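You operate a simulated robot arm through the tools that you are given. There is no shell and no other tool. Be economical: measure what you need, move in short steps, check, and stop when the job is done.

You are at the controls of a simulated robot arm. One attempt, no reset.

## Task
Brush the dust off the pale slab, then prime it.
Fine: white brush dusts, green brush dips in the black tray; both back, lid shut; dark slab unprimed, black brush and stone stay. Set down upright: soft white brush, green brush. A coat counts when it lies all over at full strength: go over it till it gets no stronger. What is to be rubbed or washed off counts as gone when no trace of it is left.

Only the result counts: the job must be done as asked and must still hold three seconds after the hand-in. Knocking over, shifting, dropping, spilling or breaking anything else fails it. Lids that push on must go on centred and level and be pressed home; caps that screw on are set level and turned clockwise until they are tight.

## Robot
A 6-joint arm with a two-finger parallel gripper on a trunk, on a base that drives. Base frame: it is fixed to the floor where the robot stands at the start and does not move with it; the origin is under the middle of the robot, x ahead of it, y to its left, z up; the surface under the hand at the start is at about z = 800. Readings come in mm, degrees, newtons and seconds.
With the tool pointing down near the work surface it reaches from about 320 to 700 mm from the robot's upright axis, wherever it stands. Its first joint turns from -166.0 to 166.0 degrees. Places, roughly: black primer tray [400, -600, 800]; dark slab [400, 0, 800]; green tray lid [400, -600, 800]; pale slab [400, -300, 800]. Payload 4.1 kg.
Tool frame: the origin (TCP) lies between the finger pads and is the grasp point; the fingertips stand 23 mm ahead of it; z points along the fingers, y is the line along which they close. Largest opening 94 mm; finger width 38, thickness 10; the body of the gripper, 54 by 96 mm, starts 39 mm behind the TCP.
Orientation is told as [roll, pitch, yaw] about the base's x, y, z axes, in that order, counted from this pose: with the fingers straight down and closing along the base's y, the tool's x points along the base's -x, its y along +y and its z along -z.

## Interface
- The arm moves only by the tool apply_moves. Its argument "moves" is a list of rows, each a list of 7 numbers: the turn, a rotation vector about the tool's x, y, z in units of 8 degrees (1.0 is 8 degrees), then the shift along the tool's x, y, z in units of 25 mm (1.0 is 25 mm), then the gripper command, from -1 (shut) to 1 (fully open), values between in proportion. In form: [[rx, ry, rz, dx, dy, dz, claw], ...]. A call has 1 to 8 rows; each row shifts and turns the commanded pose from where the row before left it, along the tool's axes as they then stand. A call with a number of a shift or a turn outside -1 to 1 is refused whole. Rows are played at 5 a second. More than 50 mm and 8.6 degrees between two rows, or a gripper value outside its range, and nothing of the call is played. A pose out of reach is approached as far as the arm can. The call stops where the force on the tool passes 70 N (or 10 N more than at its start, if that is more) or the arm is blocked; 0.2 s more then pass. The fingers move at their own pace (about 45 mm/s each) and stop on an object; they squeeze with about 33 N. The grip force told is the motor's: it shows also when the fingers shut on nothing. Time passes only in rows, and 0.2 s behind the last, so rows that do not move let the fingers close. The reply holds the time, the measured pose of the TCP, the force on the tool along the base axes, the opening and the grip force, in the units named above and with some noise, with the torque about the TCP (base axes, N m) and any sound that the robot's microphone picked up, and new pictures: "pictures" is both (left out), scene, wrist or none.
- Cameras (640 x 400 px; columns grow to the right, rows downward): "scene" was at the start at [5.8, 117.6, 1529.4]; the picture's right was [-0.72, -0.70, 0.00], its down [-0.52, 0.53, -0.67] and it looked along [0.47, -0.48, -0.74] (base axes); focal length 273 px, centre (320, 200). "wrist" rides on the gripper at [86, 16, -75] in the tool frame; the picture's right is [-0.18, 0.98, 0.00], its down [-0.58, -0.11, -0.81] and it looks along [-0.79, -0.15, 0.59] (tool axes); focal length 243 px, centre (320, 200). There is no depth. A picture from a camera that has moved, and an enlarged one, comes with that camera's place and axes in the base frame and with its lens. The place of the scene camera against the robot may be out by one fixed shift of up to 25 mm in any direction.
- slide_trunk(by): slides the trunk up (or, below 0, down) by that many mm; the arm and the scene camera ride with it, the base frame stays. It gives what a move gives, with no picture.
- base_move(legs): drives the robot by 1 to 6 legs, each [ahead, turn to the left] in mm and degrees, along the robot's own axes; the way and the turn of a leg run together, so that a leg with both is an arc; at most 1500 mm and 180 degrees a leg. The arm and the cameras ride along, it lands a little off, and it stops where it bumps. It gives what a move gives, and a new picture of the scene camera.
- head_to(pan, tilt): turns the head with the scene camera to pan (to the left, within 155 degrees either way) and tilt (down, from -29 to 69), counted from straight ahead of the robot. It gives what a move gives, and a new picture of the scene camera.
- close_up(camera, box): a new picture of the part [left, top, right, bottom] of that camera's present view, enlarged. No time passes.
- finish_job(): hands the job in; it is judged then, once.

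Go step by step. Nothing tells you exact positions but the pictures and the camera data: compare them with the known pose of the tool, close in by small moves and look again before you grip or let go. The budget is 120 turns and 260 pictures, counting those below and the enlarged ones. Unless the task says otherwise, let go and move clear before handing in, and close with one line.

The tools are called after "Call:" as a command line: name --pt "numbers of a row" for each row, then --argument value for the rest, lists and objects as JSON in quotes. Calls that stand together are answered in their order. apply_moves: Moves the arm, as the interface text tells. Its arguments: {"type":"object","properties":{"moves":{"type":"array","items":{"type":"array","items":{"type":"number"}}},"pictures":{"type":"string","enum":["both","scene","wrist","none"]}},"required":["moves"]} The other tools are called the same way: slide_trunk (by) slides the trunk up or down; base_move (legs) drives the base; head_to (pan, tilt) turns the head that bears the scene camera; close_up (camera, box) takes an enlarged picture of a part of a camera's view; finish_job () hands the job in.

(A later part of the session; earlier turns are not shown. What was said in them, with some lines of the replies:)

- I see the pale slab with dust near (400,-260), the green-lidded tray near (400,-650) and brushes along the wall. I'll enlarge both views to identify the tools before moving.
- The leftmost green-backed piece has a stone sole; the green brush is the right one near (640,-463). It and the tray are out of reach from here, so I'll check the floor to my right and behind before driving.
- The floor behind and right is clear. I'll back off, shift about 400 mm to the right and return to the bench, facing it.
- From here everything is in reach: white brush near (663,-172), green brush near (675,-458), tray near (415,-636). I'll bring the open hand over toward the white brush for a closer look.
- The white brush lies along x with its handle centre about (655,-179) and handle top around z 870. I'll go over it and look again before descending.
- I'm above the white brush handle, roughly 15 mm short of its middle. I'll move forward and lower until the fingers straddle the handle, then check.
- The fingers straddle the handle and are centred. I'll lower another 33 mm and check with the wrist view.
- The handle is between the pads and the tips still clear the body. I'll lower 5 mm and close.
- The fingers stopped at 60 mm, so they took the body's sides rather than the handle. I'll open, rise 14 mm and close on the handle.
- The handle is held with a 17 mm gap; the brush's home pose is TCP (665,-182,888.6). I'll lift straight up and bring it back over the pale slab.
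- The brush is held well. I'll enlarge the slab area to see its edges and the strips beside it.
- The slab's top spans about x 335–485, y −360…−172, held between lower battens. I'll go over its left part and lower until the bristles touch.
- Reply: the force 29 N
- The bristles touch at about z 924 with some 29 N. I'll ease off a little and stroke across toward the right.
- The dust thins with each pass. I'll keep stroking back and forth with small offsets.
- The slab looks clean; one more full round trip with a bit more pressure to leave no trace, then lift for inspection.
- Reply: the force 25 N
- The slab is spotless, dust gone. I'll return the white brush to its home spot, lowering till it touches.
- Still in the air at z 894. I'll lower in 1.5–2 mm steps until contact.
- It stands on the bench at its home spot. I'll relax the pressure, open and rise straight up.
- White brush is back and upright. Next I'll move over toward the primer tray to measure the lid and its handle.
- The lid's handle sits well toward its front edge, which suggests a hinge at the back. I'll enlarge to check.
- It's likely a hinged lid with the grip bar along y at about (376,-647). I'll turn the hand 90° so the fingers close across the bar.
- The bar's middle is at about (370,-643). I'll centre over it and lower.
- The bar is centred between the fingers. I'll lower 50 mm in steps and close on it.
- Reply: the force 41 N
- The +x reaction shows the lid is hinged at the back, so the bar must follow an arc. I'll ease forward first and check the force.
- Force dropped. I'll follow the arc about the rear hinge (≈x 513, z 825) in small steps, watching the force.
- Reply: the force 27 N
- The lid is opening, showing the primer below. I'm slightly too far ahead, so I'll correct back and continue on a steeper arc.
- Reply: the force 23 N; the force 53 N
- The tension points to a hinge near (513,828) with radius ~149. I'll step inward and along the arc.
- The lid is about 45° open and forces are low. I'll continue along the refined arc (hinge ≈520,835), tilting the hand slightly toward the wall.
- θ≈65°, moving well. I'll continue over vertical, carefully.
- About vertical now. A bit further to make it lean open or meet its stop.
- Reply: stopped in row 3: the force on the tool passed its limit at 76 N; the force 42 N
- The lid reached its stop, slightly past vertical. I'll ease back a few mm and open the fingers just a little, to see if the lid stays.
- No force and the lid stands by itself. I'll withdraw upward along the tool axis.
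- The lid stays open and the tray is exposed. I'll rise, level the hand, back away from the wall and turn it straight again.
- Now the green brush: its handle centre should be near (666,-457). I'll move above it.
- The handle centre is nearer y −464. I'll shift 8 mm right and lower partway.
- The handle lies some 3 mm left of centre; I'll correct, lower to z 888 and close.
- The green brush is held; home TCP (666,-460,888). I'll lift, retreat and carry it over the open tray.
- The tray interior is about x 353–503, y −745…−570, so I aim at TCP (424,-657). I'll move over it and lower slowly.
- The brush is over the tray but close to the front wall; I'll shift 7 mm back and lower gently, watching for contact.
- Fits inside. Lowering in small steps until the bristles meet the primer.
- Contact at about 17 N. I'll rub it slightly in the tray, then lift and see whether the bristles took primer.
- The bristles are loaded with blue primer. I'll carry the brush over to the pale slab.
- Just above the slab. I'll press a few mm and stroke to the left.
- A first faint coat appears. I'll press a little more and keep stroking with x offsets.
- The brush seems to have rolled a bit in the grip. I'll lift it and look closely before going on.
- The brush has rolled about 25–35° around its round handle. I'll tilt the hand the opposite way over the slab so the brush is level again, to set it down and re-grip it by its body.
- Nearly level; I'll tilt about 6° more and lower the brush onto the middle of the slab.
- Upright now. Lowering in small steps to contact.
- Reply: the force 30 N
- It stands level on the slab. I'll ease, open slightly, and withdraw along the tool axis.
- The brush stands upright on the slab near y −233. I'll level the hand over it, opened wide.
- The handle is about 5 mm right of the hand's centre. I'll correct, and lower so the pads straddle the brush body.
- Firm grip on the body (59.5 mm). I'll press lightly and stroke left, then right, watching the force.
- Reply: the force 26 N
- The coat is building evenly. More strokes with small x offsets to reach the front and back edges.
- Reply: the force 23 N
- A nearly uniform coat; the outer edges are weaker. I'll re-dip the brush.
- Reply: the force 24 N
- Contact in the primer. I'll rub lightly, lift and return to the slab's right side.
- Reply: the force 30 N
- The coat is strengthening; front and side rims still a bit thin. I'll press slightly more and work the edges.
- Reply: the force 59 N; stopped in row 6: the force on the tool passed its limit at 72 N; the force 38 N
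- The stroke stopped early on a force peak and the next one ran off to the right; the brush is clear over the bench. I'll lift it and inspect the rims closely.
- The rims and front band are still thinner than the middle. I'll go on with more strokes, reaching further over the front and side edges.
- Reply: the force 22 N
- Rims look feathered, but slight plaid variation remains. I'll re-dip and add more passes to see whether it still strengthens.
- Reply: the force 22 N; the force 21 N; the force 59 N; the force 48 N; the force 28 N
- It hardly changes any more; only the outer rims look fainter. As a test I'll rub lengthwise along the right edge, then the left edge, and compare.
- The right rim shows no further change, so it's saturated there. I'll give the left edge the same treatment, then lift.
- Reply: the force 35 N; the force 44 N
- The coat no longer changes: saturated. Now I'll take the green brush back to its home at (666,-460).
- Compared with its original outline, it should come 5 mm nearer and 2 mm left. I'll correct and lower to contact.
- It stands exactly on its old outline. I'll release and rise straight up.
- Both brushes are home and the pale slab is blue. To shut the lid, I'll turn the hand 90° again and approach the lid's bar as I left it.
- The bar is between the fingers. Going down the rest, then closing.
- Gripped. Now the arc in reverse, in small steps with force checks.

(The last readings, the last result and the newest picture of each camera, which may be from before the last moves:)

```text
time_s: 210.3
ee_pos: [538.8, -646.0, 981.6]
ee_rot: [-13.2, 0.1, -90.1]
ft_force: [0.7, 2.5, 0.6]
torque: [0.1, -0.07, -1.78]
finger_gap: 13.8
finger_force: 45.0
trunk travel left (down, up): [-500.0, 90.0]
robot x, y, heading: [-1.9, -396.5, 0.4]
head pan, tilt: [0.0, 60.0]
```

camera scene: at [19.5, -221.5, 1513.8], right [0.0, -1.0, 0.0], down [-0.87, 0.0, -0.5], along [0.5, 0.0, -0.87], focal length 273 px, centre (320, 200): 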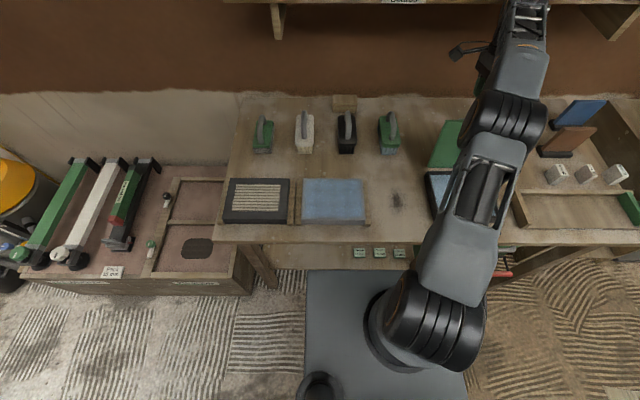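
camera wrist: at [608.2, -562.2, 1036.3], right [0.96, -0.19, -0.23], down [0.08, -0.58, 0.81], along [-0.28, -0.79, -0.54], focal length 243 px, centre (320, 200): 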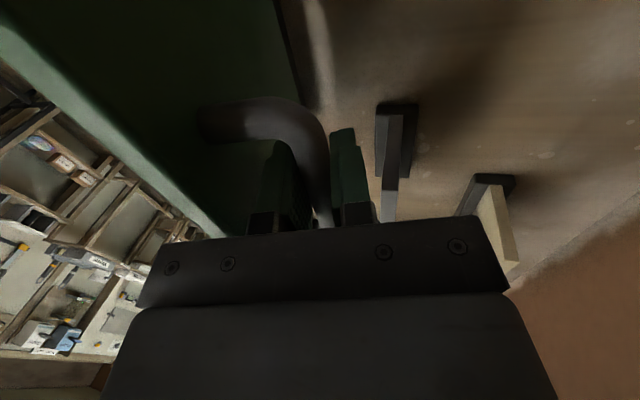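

Call:
apply_moves --pt "0 0 0 0 -0.41 0.036 -1" --pt "0 0 0 0 -0.4 0.074 -1" --pt "0 0 0 0 -0.39 0.12 -1" --pt "0 0 0 0 -0.378 0.172 -1" --pt "0 0 0 0 0 0 -1" --pictures "none"

```text
time_s: 211.5
ee_pos: [496.6, -645.8, 981.6]
ee_rot: [-13.1, 0.1, -90.2]
ft_force: [-1.0, -2.9, 9.0]
torque: [0.12, -0.04, -1.82]
finger_gap: 13.6
finger_force: 44.7
trunk travel left (down, up): [-500.0, 90.0]
robot x, y, heading: [5.6, -397.8, 0.1]
head pan, tilt: [0.0, 60.0]
```

Call:
apply_moves --pt "-0.41 0 0 0 -0.386 0.13 -1" --pt "-0.41 0 0 0 -0.389 0.146 -1" --pt "-0.41 0 0 0 -0.393 0.147 -1" --pt "-0.41 0 0 0 -0.4 0.15 -1" --pt "0 0 0 0 0 0 -1" --pictures "none"

Call:
close_up --camera "scene" --box '[415, 80, 575, 230]'

```text
time_s: 212.7
ee_pos: [456.9, -645.7, 972.1]
ee_rot: [-0.1, 0.1, -90.2]
ft_force: [-3.5, -4.5, 4.1]
torque: [0.42, 0.12, -1.79]
finger_gap: 13.5
finger_force: 44.7
trunk travel left (down, up): [-500.0, 90.0]
robot x, y, heading: [0.8, -398.1, -0.1]
head pan, tilt: [0.0, 60.0]
```

```text
2.67 times, centred on (495, 155) of scene
camera zoom: at [18.4, -222.0, 1513.7], right [0.0, -1.0, 0.0], down [-0.87, 0.0, -0.5], along [0.5, 0.0, -0.87], focal length 729 px, centre (-147, 320)
```

zoom: 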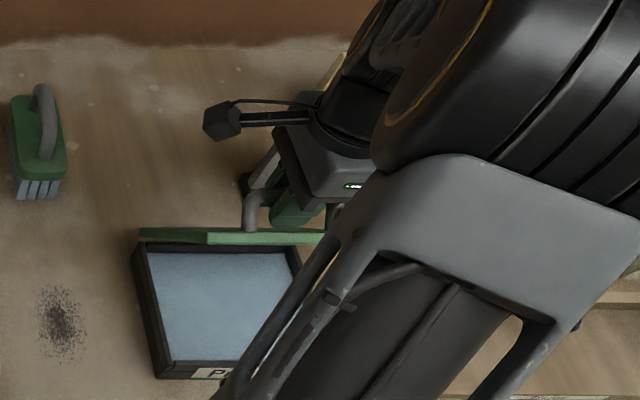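

Call:
apply_moves --pt "0 0 0 0 -0.385 0.19 -1" --pt "0 0 0 0 -0.385 0.225 -1" --pt "0 0 0 0 -0.335 0.24 -1" --pt "0 0 0 0 -0.335 0.265 -1" --pt "0 0 0 0 0 0 -1" --pictures "none"

```text
time_s: 213.9
ee_pos: [422.9, -645.8, 951.1]
ee_rot: [0.4, -0.1, -90.3]
ft_force: [6.7, -5.0, 28.3]
torque: [0.23, -3.29, -3.16]
finger_gap: 13.1
finger_force: 45.1
trunk travel left (down, up): [-500.0, 90.0]
robot x, y, heading: [-0.3, -396.2, 0.0]
head pan, tilt: [0.0, 60.0]
```

A torque built up: the fingertip probably touches the lid. I'll tilt the hand back toward the wall a bit.

Call:
apply_moves --pt "0.6 0 0 0 0 -0.04 -1" --pt "0.6 0 0 0 0 -0.04 -1" --pt "0 0 0 0 0 0 -1" --pictures "wrist"

```text
time_s: 214.7
ee_pos: [425.7, -646.1, 952.8]
ee_rot: [-8.8, -0.4, -90.3]
ft_force: [24.8, 3.8, 29.7]
torque: [0.08, -5.31, -2.86]
finger_gap: 13.1
finger_force: 45.1
trunk travel left (down, up): [-500.0, 90.0]
robot x, y, heading: [4.2, -396.0, 0.2]
head pan, tilt: [0.0, 60.0]
camera wrist: at [453.9, -560.8, 1023.6], right [0.97, -0.19, -0.15], down [0.01, -0.58, 0.82], along [-0.24, -0.79, -0.56], focal length 243 px, centre (320, 200)
```

wrist: 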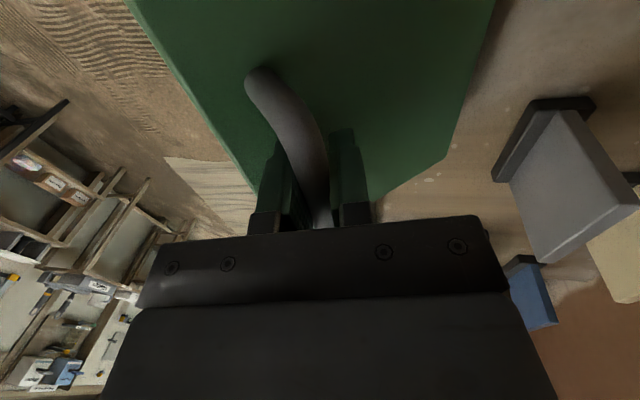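

The torque grew, so the bar isn't turning freely in the grip; I'll tilt the other way, following the lid's own rotation.

Call:
apply_moves --pt "-0.7 0 0 0 0 0 -1" --pt "-0.7 0 0 0 0 0 -1" --pt "-0.7 0 0 0 0 0 -1" --pt "0 0 0 0 0 0 -1" --pictures "wrist"

```text
time_s: 215.7
ee_pos: [419.7, -644.7, 950.5]
ee_rot: [7.1, 0.0, -90.1]
ft_force: [-3.8, -6.5, 4.1]
torque: [0.08, 0.17, -1.74]
finger_gap: 13.7
finger_force: 45.3
trunk travel left (down, up): [-500.0, 90.0]
robot x, y, heading: [2.9, -398.3, 0.2]
head pan, tilt: [0.0, 60.0]
camera wrist: at [427.4, -561.4, 1025.7], right [0.97, -0.19, 0.12], down [-0.21, -0.58, 0.79], along [-0.08, -0.79, -0.61], focal length 243 px, centre (320, 200)
```

wrist: 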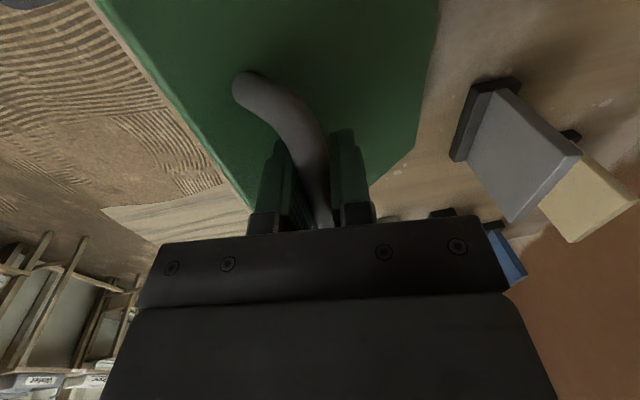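

Torque gone. I'll continue down the arc while letting the hand rotate partly along with the lid.

Call:
apply_moves --pt "-0.35 0 0 0 -0.346 0.256 -1" --pt "-0.35 0 0 0 -0.35 0.26 -1" --pt "0 0 0 0 0 0 -1" --pictures "none"

```text
time_s: 216.5
ee_pos: [407.2, -645.9, 935.2]
ee_rot: [12.7, 0.0, -90.2]
ft_force: [-5.3, -5.6, 3.9]
torque: [1.25, -0.15, -1.49]
finger_gap: 13.6
finger_force: 44.6
trunk travel left (down, up): [-500.0, 90.0]
robot x, y, heading: [-0.3, -397.3, 0.5]
head pan, tilt: [0.0, 60.0]
```

Call:
apply_moves --pt "-0.3 0 0 0 -0.357 0.276 -1" --pt "-0.3 0 0 0 -0.348 0.29 -1" --pt "0 0 0 0 -0.32 0.28 -1" --pt "0 0 0 0 0 0 -1" --pictures "none"

```text
time_s: 217.5
ee_pos: [387.5, -645.0, 909.1]
ee_rot: [17.6, 0.0, -90.3]
ft_force: [5.2, -2.8, 17.4]
torque: [0.81, -2.76, -2.56]
finger_gap: 13.4
finger_force: 44.8
trunk travel left (down, up): [-500.0, 90.0]
robot x, y, heading: [4.7, -393.7, -0.1]
head pan, tilt: [0.0, 60.0]
```

Call:
apply_moves --pt "-0.6 0 0 0 0 0 -1" --pt "-0.3 0 0 0 -0.3 0.264 -1" --pt "0 0 0 0 0 0 -1" --pictures "none"

Call:
close_up --camera "scene" --box '[415, 110, 545, 230]'

```text
time_s: 218.3
ee_pos: [381.0, -646.5, 899.2]
ee_rot: [24.6, 0.2, -90.2]
ft_force: [-4.2, -11.2, 1.8]
torque: [1.74, -0.09, -0.68]
finger_gap: 13.3
finger_force: 44.9
trunk travel left (down, up): [-500.0, 90.0]
robot x, y, heading: [5.6, -394.8, -0.3]
head pan, tilt: [0.0, 60.0]
```

```text
3.33 times, centred on (480, 170) of scene
camera zoom: at [18.3, -223.3, 1513.9], right [0.0, -1.0, 0.0], down [-0.87, 0.0, -0.5], along [0.5, 0.0, -0.87], focal length 911 px, centre (-213, 300)
```

zoom: 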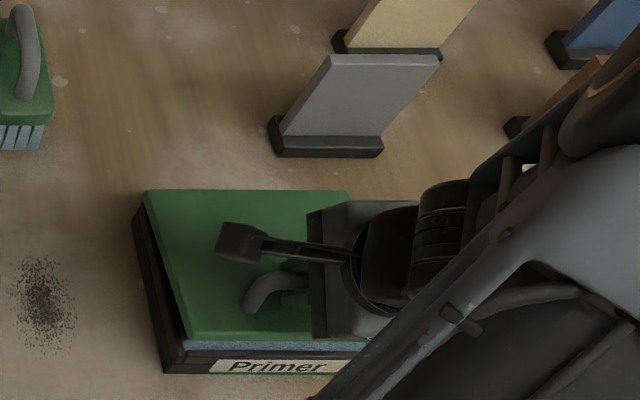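

Call:
apply_moves --pt "-0.3 0 0 0 -0.26 0.232 -1" --pt "-0.3 0 0 0 -0.234 0.24 -1" --pt "0 0 0 0 0 0 -1" --pictures "none"

Call:
close_up --camera "scene" --box '[415, 130, 545, 230]'

```text
time_s: 219.1
ee_pos: [374.4, -644.8, 883.1]
ee_rot: [29.4, 0.2, -90.2]
ft_force: [-4.3, -9.2, 2.8]
torque: [1.22, -0.32, -0.85]
finger_gap: 13.5
finger_force: 45.3
trunk travel left (down, up): [-500.0, 90.0]
robot x, y, heading: [1.2, -398.2, 0.2]
head pan, tilt: [0.0, 60.0]
```

```text
4.00 times, centred on (480, 180) of scene
camera zoom: at [18.3, -223.0, 1513.8], right [0.0, -1.0, 0.0], down [-0.87, 0.0, -0.5], along [0.5, 0.0, -0.87], focal length 1093 px, centre (-320, 280)
```

zoom: 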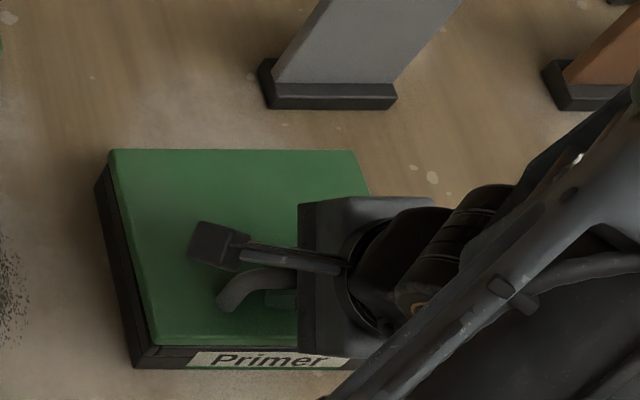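

Call:
apply_moves --pt "-0.15 0 0 0 -0.106 0.124 -1" --pt "0 0 0 0 -0.09 0.11 -1" --pt "0 0 0 0 -0.09 0.11 -1" --pt "0 0 0 0 0 0 -1" --pictures "none"

Call:
close_up --camera "scene" --box '[415, 150, 525, 230]'

```text
time_s: 220.1
ee_pos: [373.9, -646.4, 877.4]
ee_rot: [31.3, -0.2, -90.2]
ft_force: [-8.6, -5.4, 64.5]
torque: [2.11, 0.02, -1.04]
finger_gap: 13.5
finger_force: 44.9
trunk travel left (down, up): [-500.0, 90.0]
robot x, y, heading: [0.1, -393.0, 0.1]
head pan, tilt: [0.0, 60.0]
```

```text
5.00 times, centred on (470, 190) of scene
camera zoom: at [14.1, -220.0, 1514.3], right [0.0, -1.0, 0.0], down [-0.86, 0.0, -0.5], along [0.5, 0.0, -0.86], focal length 1367 px, centre (-430, 250)
```

zoom: 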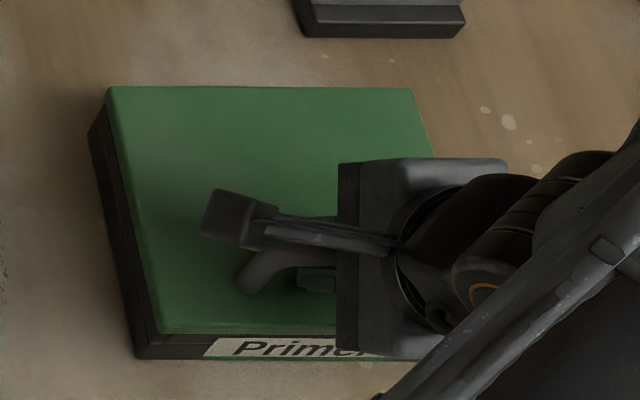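

The lid is shut, pressed with about 64 N. I'll relax, open slightly and withdraw along the tool axis.

Call:
apply_moves --pt "0 0 0 0 0.12 -0.2 -1" --pt "0 0 0 0 0 0 -1" --pt "0 0 0 0 0 0 -0.45" --pt "0 0 0 0 0 0 -0.45" --pictures "none"

Call:
apply_moves --pt "0 0 0 0 0 -0.3 -0.45" --pt "0 0 0 0 0 -0.6 -0.45" --pt "0 0 0 0 0 -0.8 -0.45" --pt "0 0 0 0 0 -1 -0.45" --pt "0 0 0 0 0 -1 -0.45" --pictures "both"

```text
time_s: 221.1
ee_pos: [374.1, -646.6, 879.4]
ee_rot: [30.8, -0.2, -90.1]
ft_force: [7.5, -8.8, 27.6]
torque: [-0.16, -0.17, 0.09]
finger_gap: 16.7
finger_force: 0.0
trunk travel left (down, up): [-500.0, 90.0]
robot x, y, heading: [3.4, -397.0, 0.3]
head pan, tilt: [0.0, 60.0]
```

```text
time_s: 222.3
ee_pos: [328.7, -645.9, 959.0]
ee_rot: [30.6, 0.1, -90.1]
ft_force: [0.3, -1.0, 0.7]
torque: [0.0, -0.01, 0.01]
finger_gap: 26.0
finger_force: 0.0
trunk travel left (down, up): [-500.0, 90.0]
robot x, y, heading: [-0.2, -395.1, 0.4]
head pan, tilt: [0.0, 60.0]
camera scene: at [18.9, -221.6, 1513.6], right [0.0, -1.0, 0.0], down [-0.87, 0.0, -0.5], along [0.5, 0.0, -0.87], focal length 273 px, centre (320, 200)
camera wrist: at [304.1, -561.3, 1030.2], right [0.85, -0.19, 0.5], down [-0.51, -0.58, 0.64], along [0.17, -0.79, -0.59], focal length 243 px, centre (320, 200)
```

scene: 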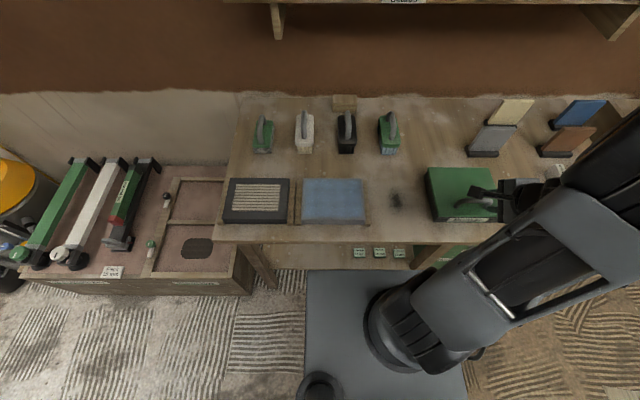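
wrist: 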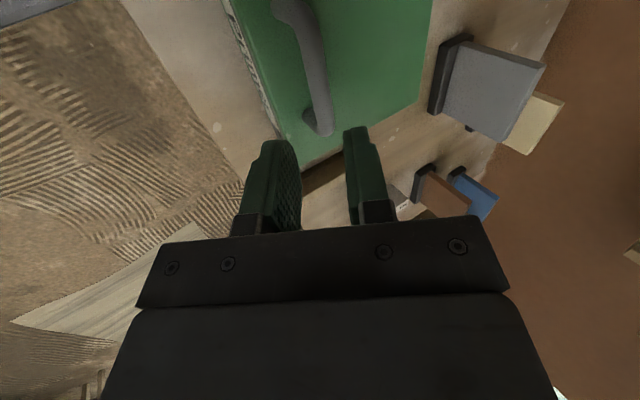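

Released and clear. I'll move the arm up and away, then check the lid, tray and tools closely.

Call:
apply_moves --pt "1 0 0 0 0 -1 -0.45" --pt "1 0 0 0 0 -1 -0.45" --pt "1 0 0 0 0 -1 -0.45" --pt "0.8 0 0 0 0 -1 -0.45" --pt "0 0 0 -1 0 -1 -0.45" --pt "0 0 0 -1 0 -1 -0.45" --pt "0 0 0 -1 0 0 -0.45" --pictures "none"

Call:
close_up --camera "scene" --box '[415, 150, 525, 230]'

Call:
close_up --camera "scene" --box '[220, 85, 420, 235]'

```text
time_s: 223.9
ee_pos: [295.6, -719.6, 1101.1]
ee_rot: [0.2, 0.0, -90.0]
ft_force: [0.8, -0.5, -0.4]
torque: [0.03, -0.05, 0.01]
finger_gap: 25.8
finger_force: 0.0
trunk travel left (down, up): [-500.0, 90.0]
robot x, y, heading: [2.9, -392.2, 0.1]
head pan, tilt: [0.0, 60.0]
```

```text
5.00 times, centred on (470, 190) of scene
camera zoom: at [19.0, -221.9, 1513.7], right [0.0, -1.0, 0.0], down [-0.87, 0.0, -0.5], along [0.5, 0.0, -0.87], focal length 1367 px, centre (-430, 250)
```

zoom: 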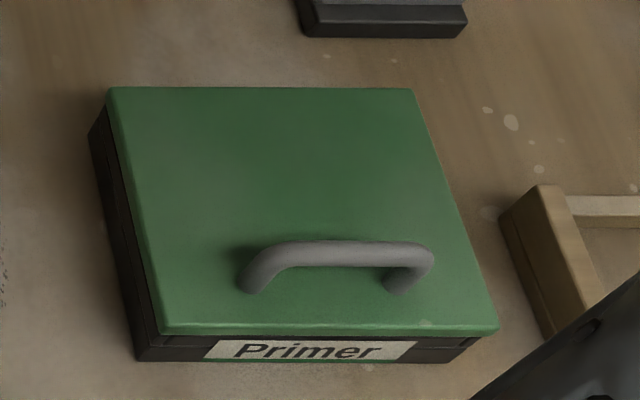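

```text
2.67 times, centred on (320, 160) of scene
camera zoom: at [19.0, -221.9, 1513.7], right [0.0, -1.0, 0.0], down [-0.87, 0.0, -0.5], along [0.5, 0.0, -0.87], focal length 729 px, centre (320, 307)
```

zoom: 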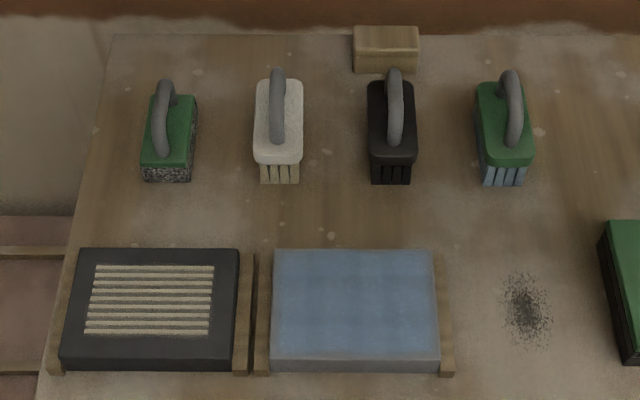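

The lid is flush, the tray, stone and black brush are where they were. The white and green brushes stand upright at home, and the dark slab is untouched. The pale slab's coat had stopped getting stronger even with a freshly dipped brush, so I'm handing in.

Call:
finish_job

```text
The job is handed in.
```

The pale slab is dusted and primed, and its coat had stopped getting stronger by the last passes. Its outer rims still look slightly fainter than the middle and didn't change with more brushing. The white and green brushes stand upright back in their places, the tray lid is shut, and the dark slab, black brush and stone weren't touched.
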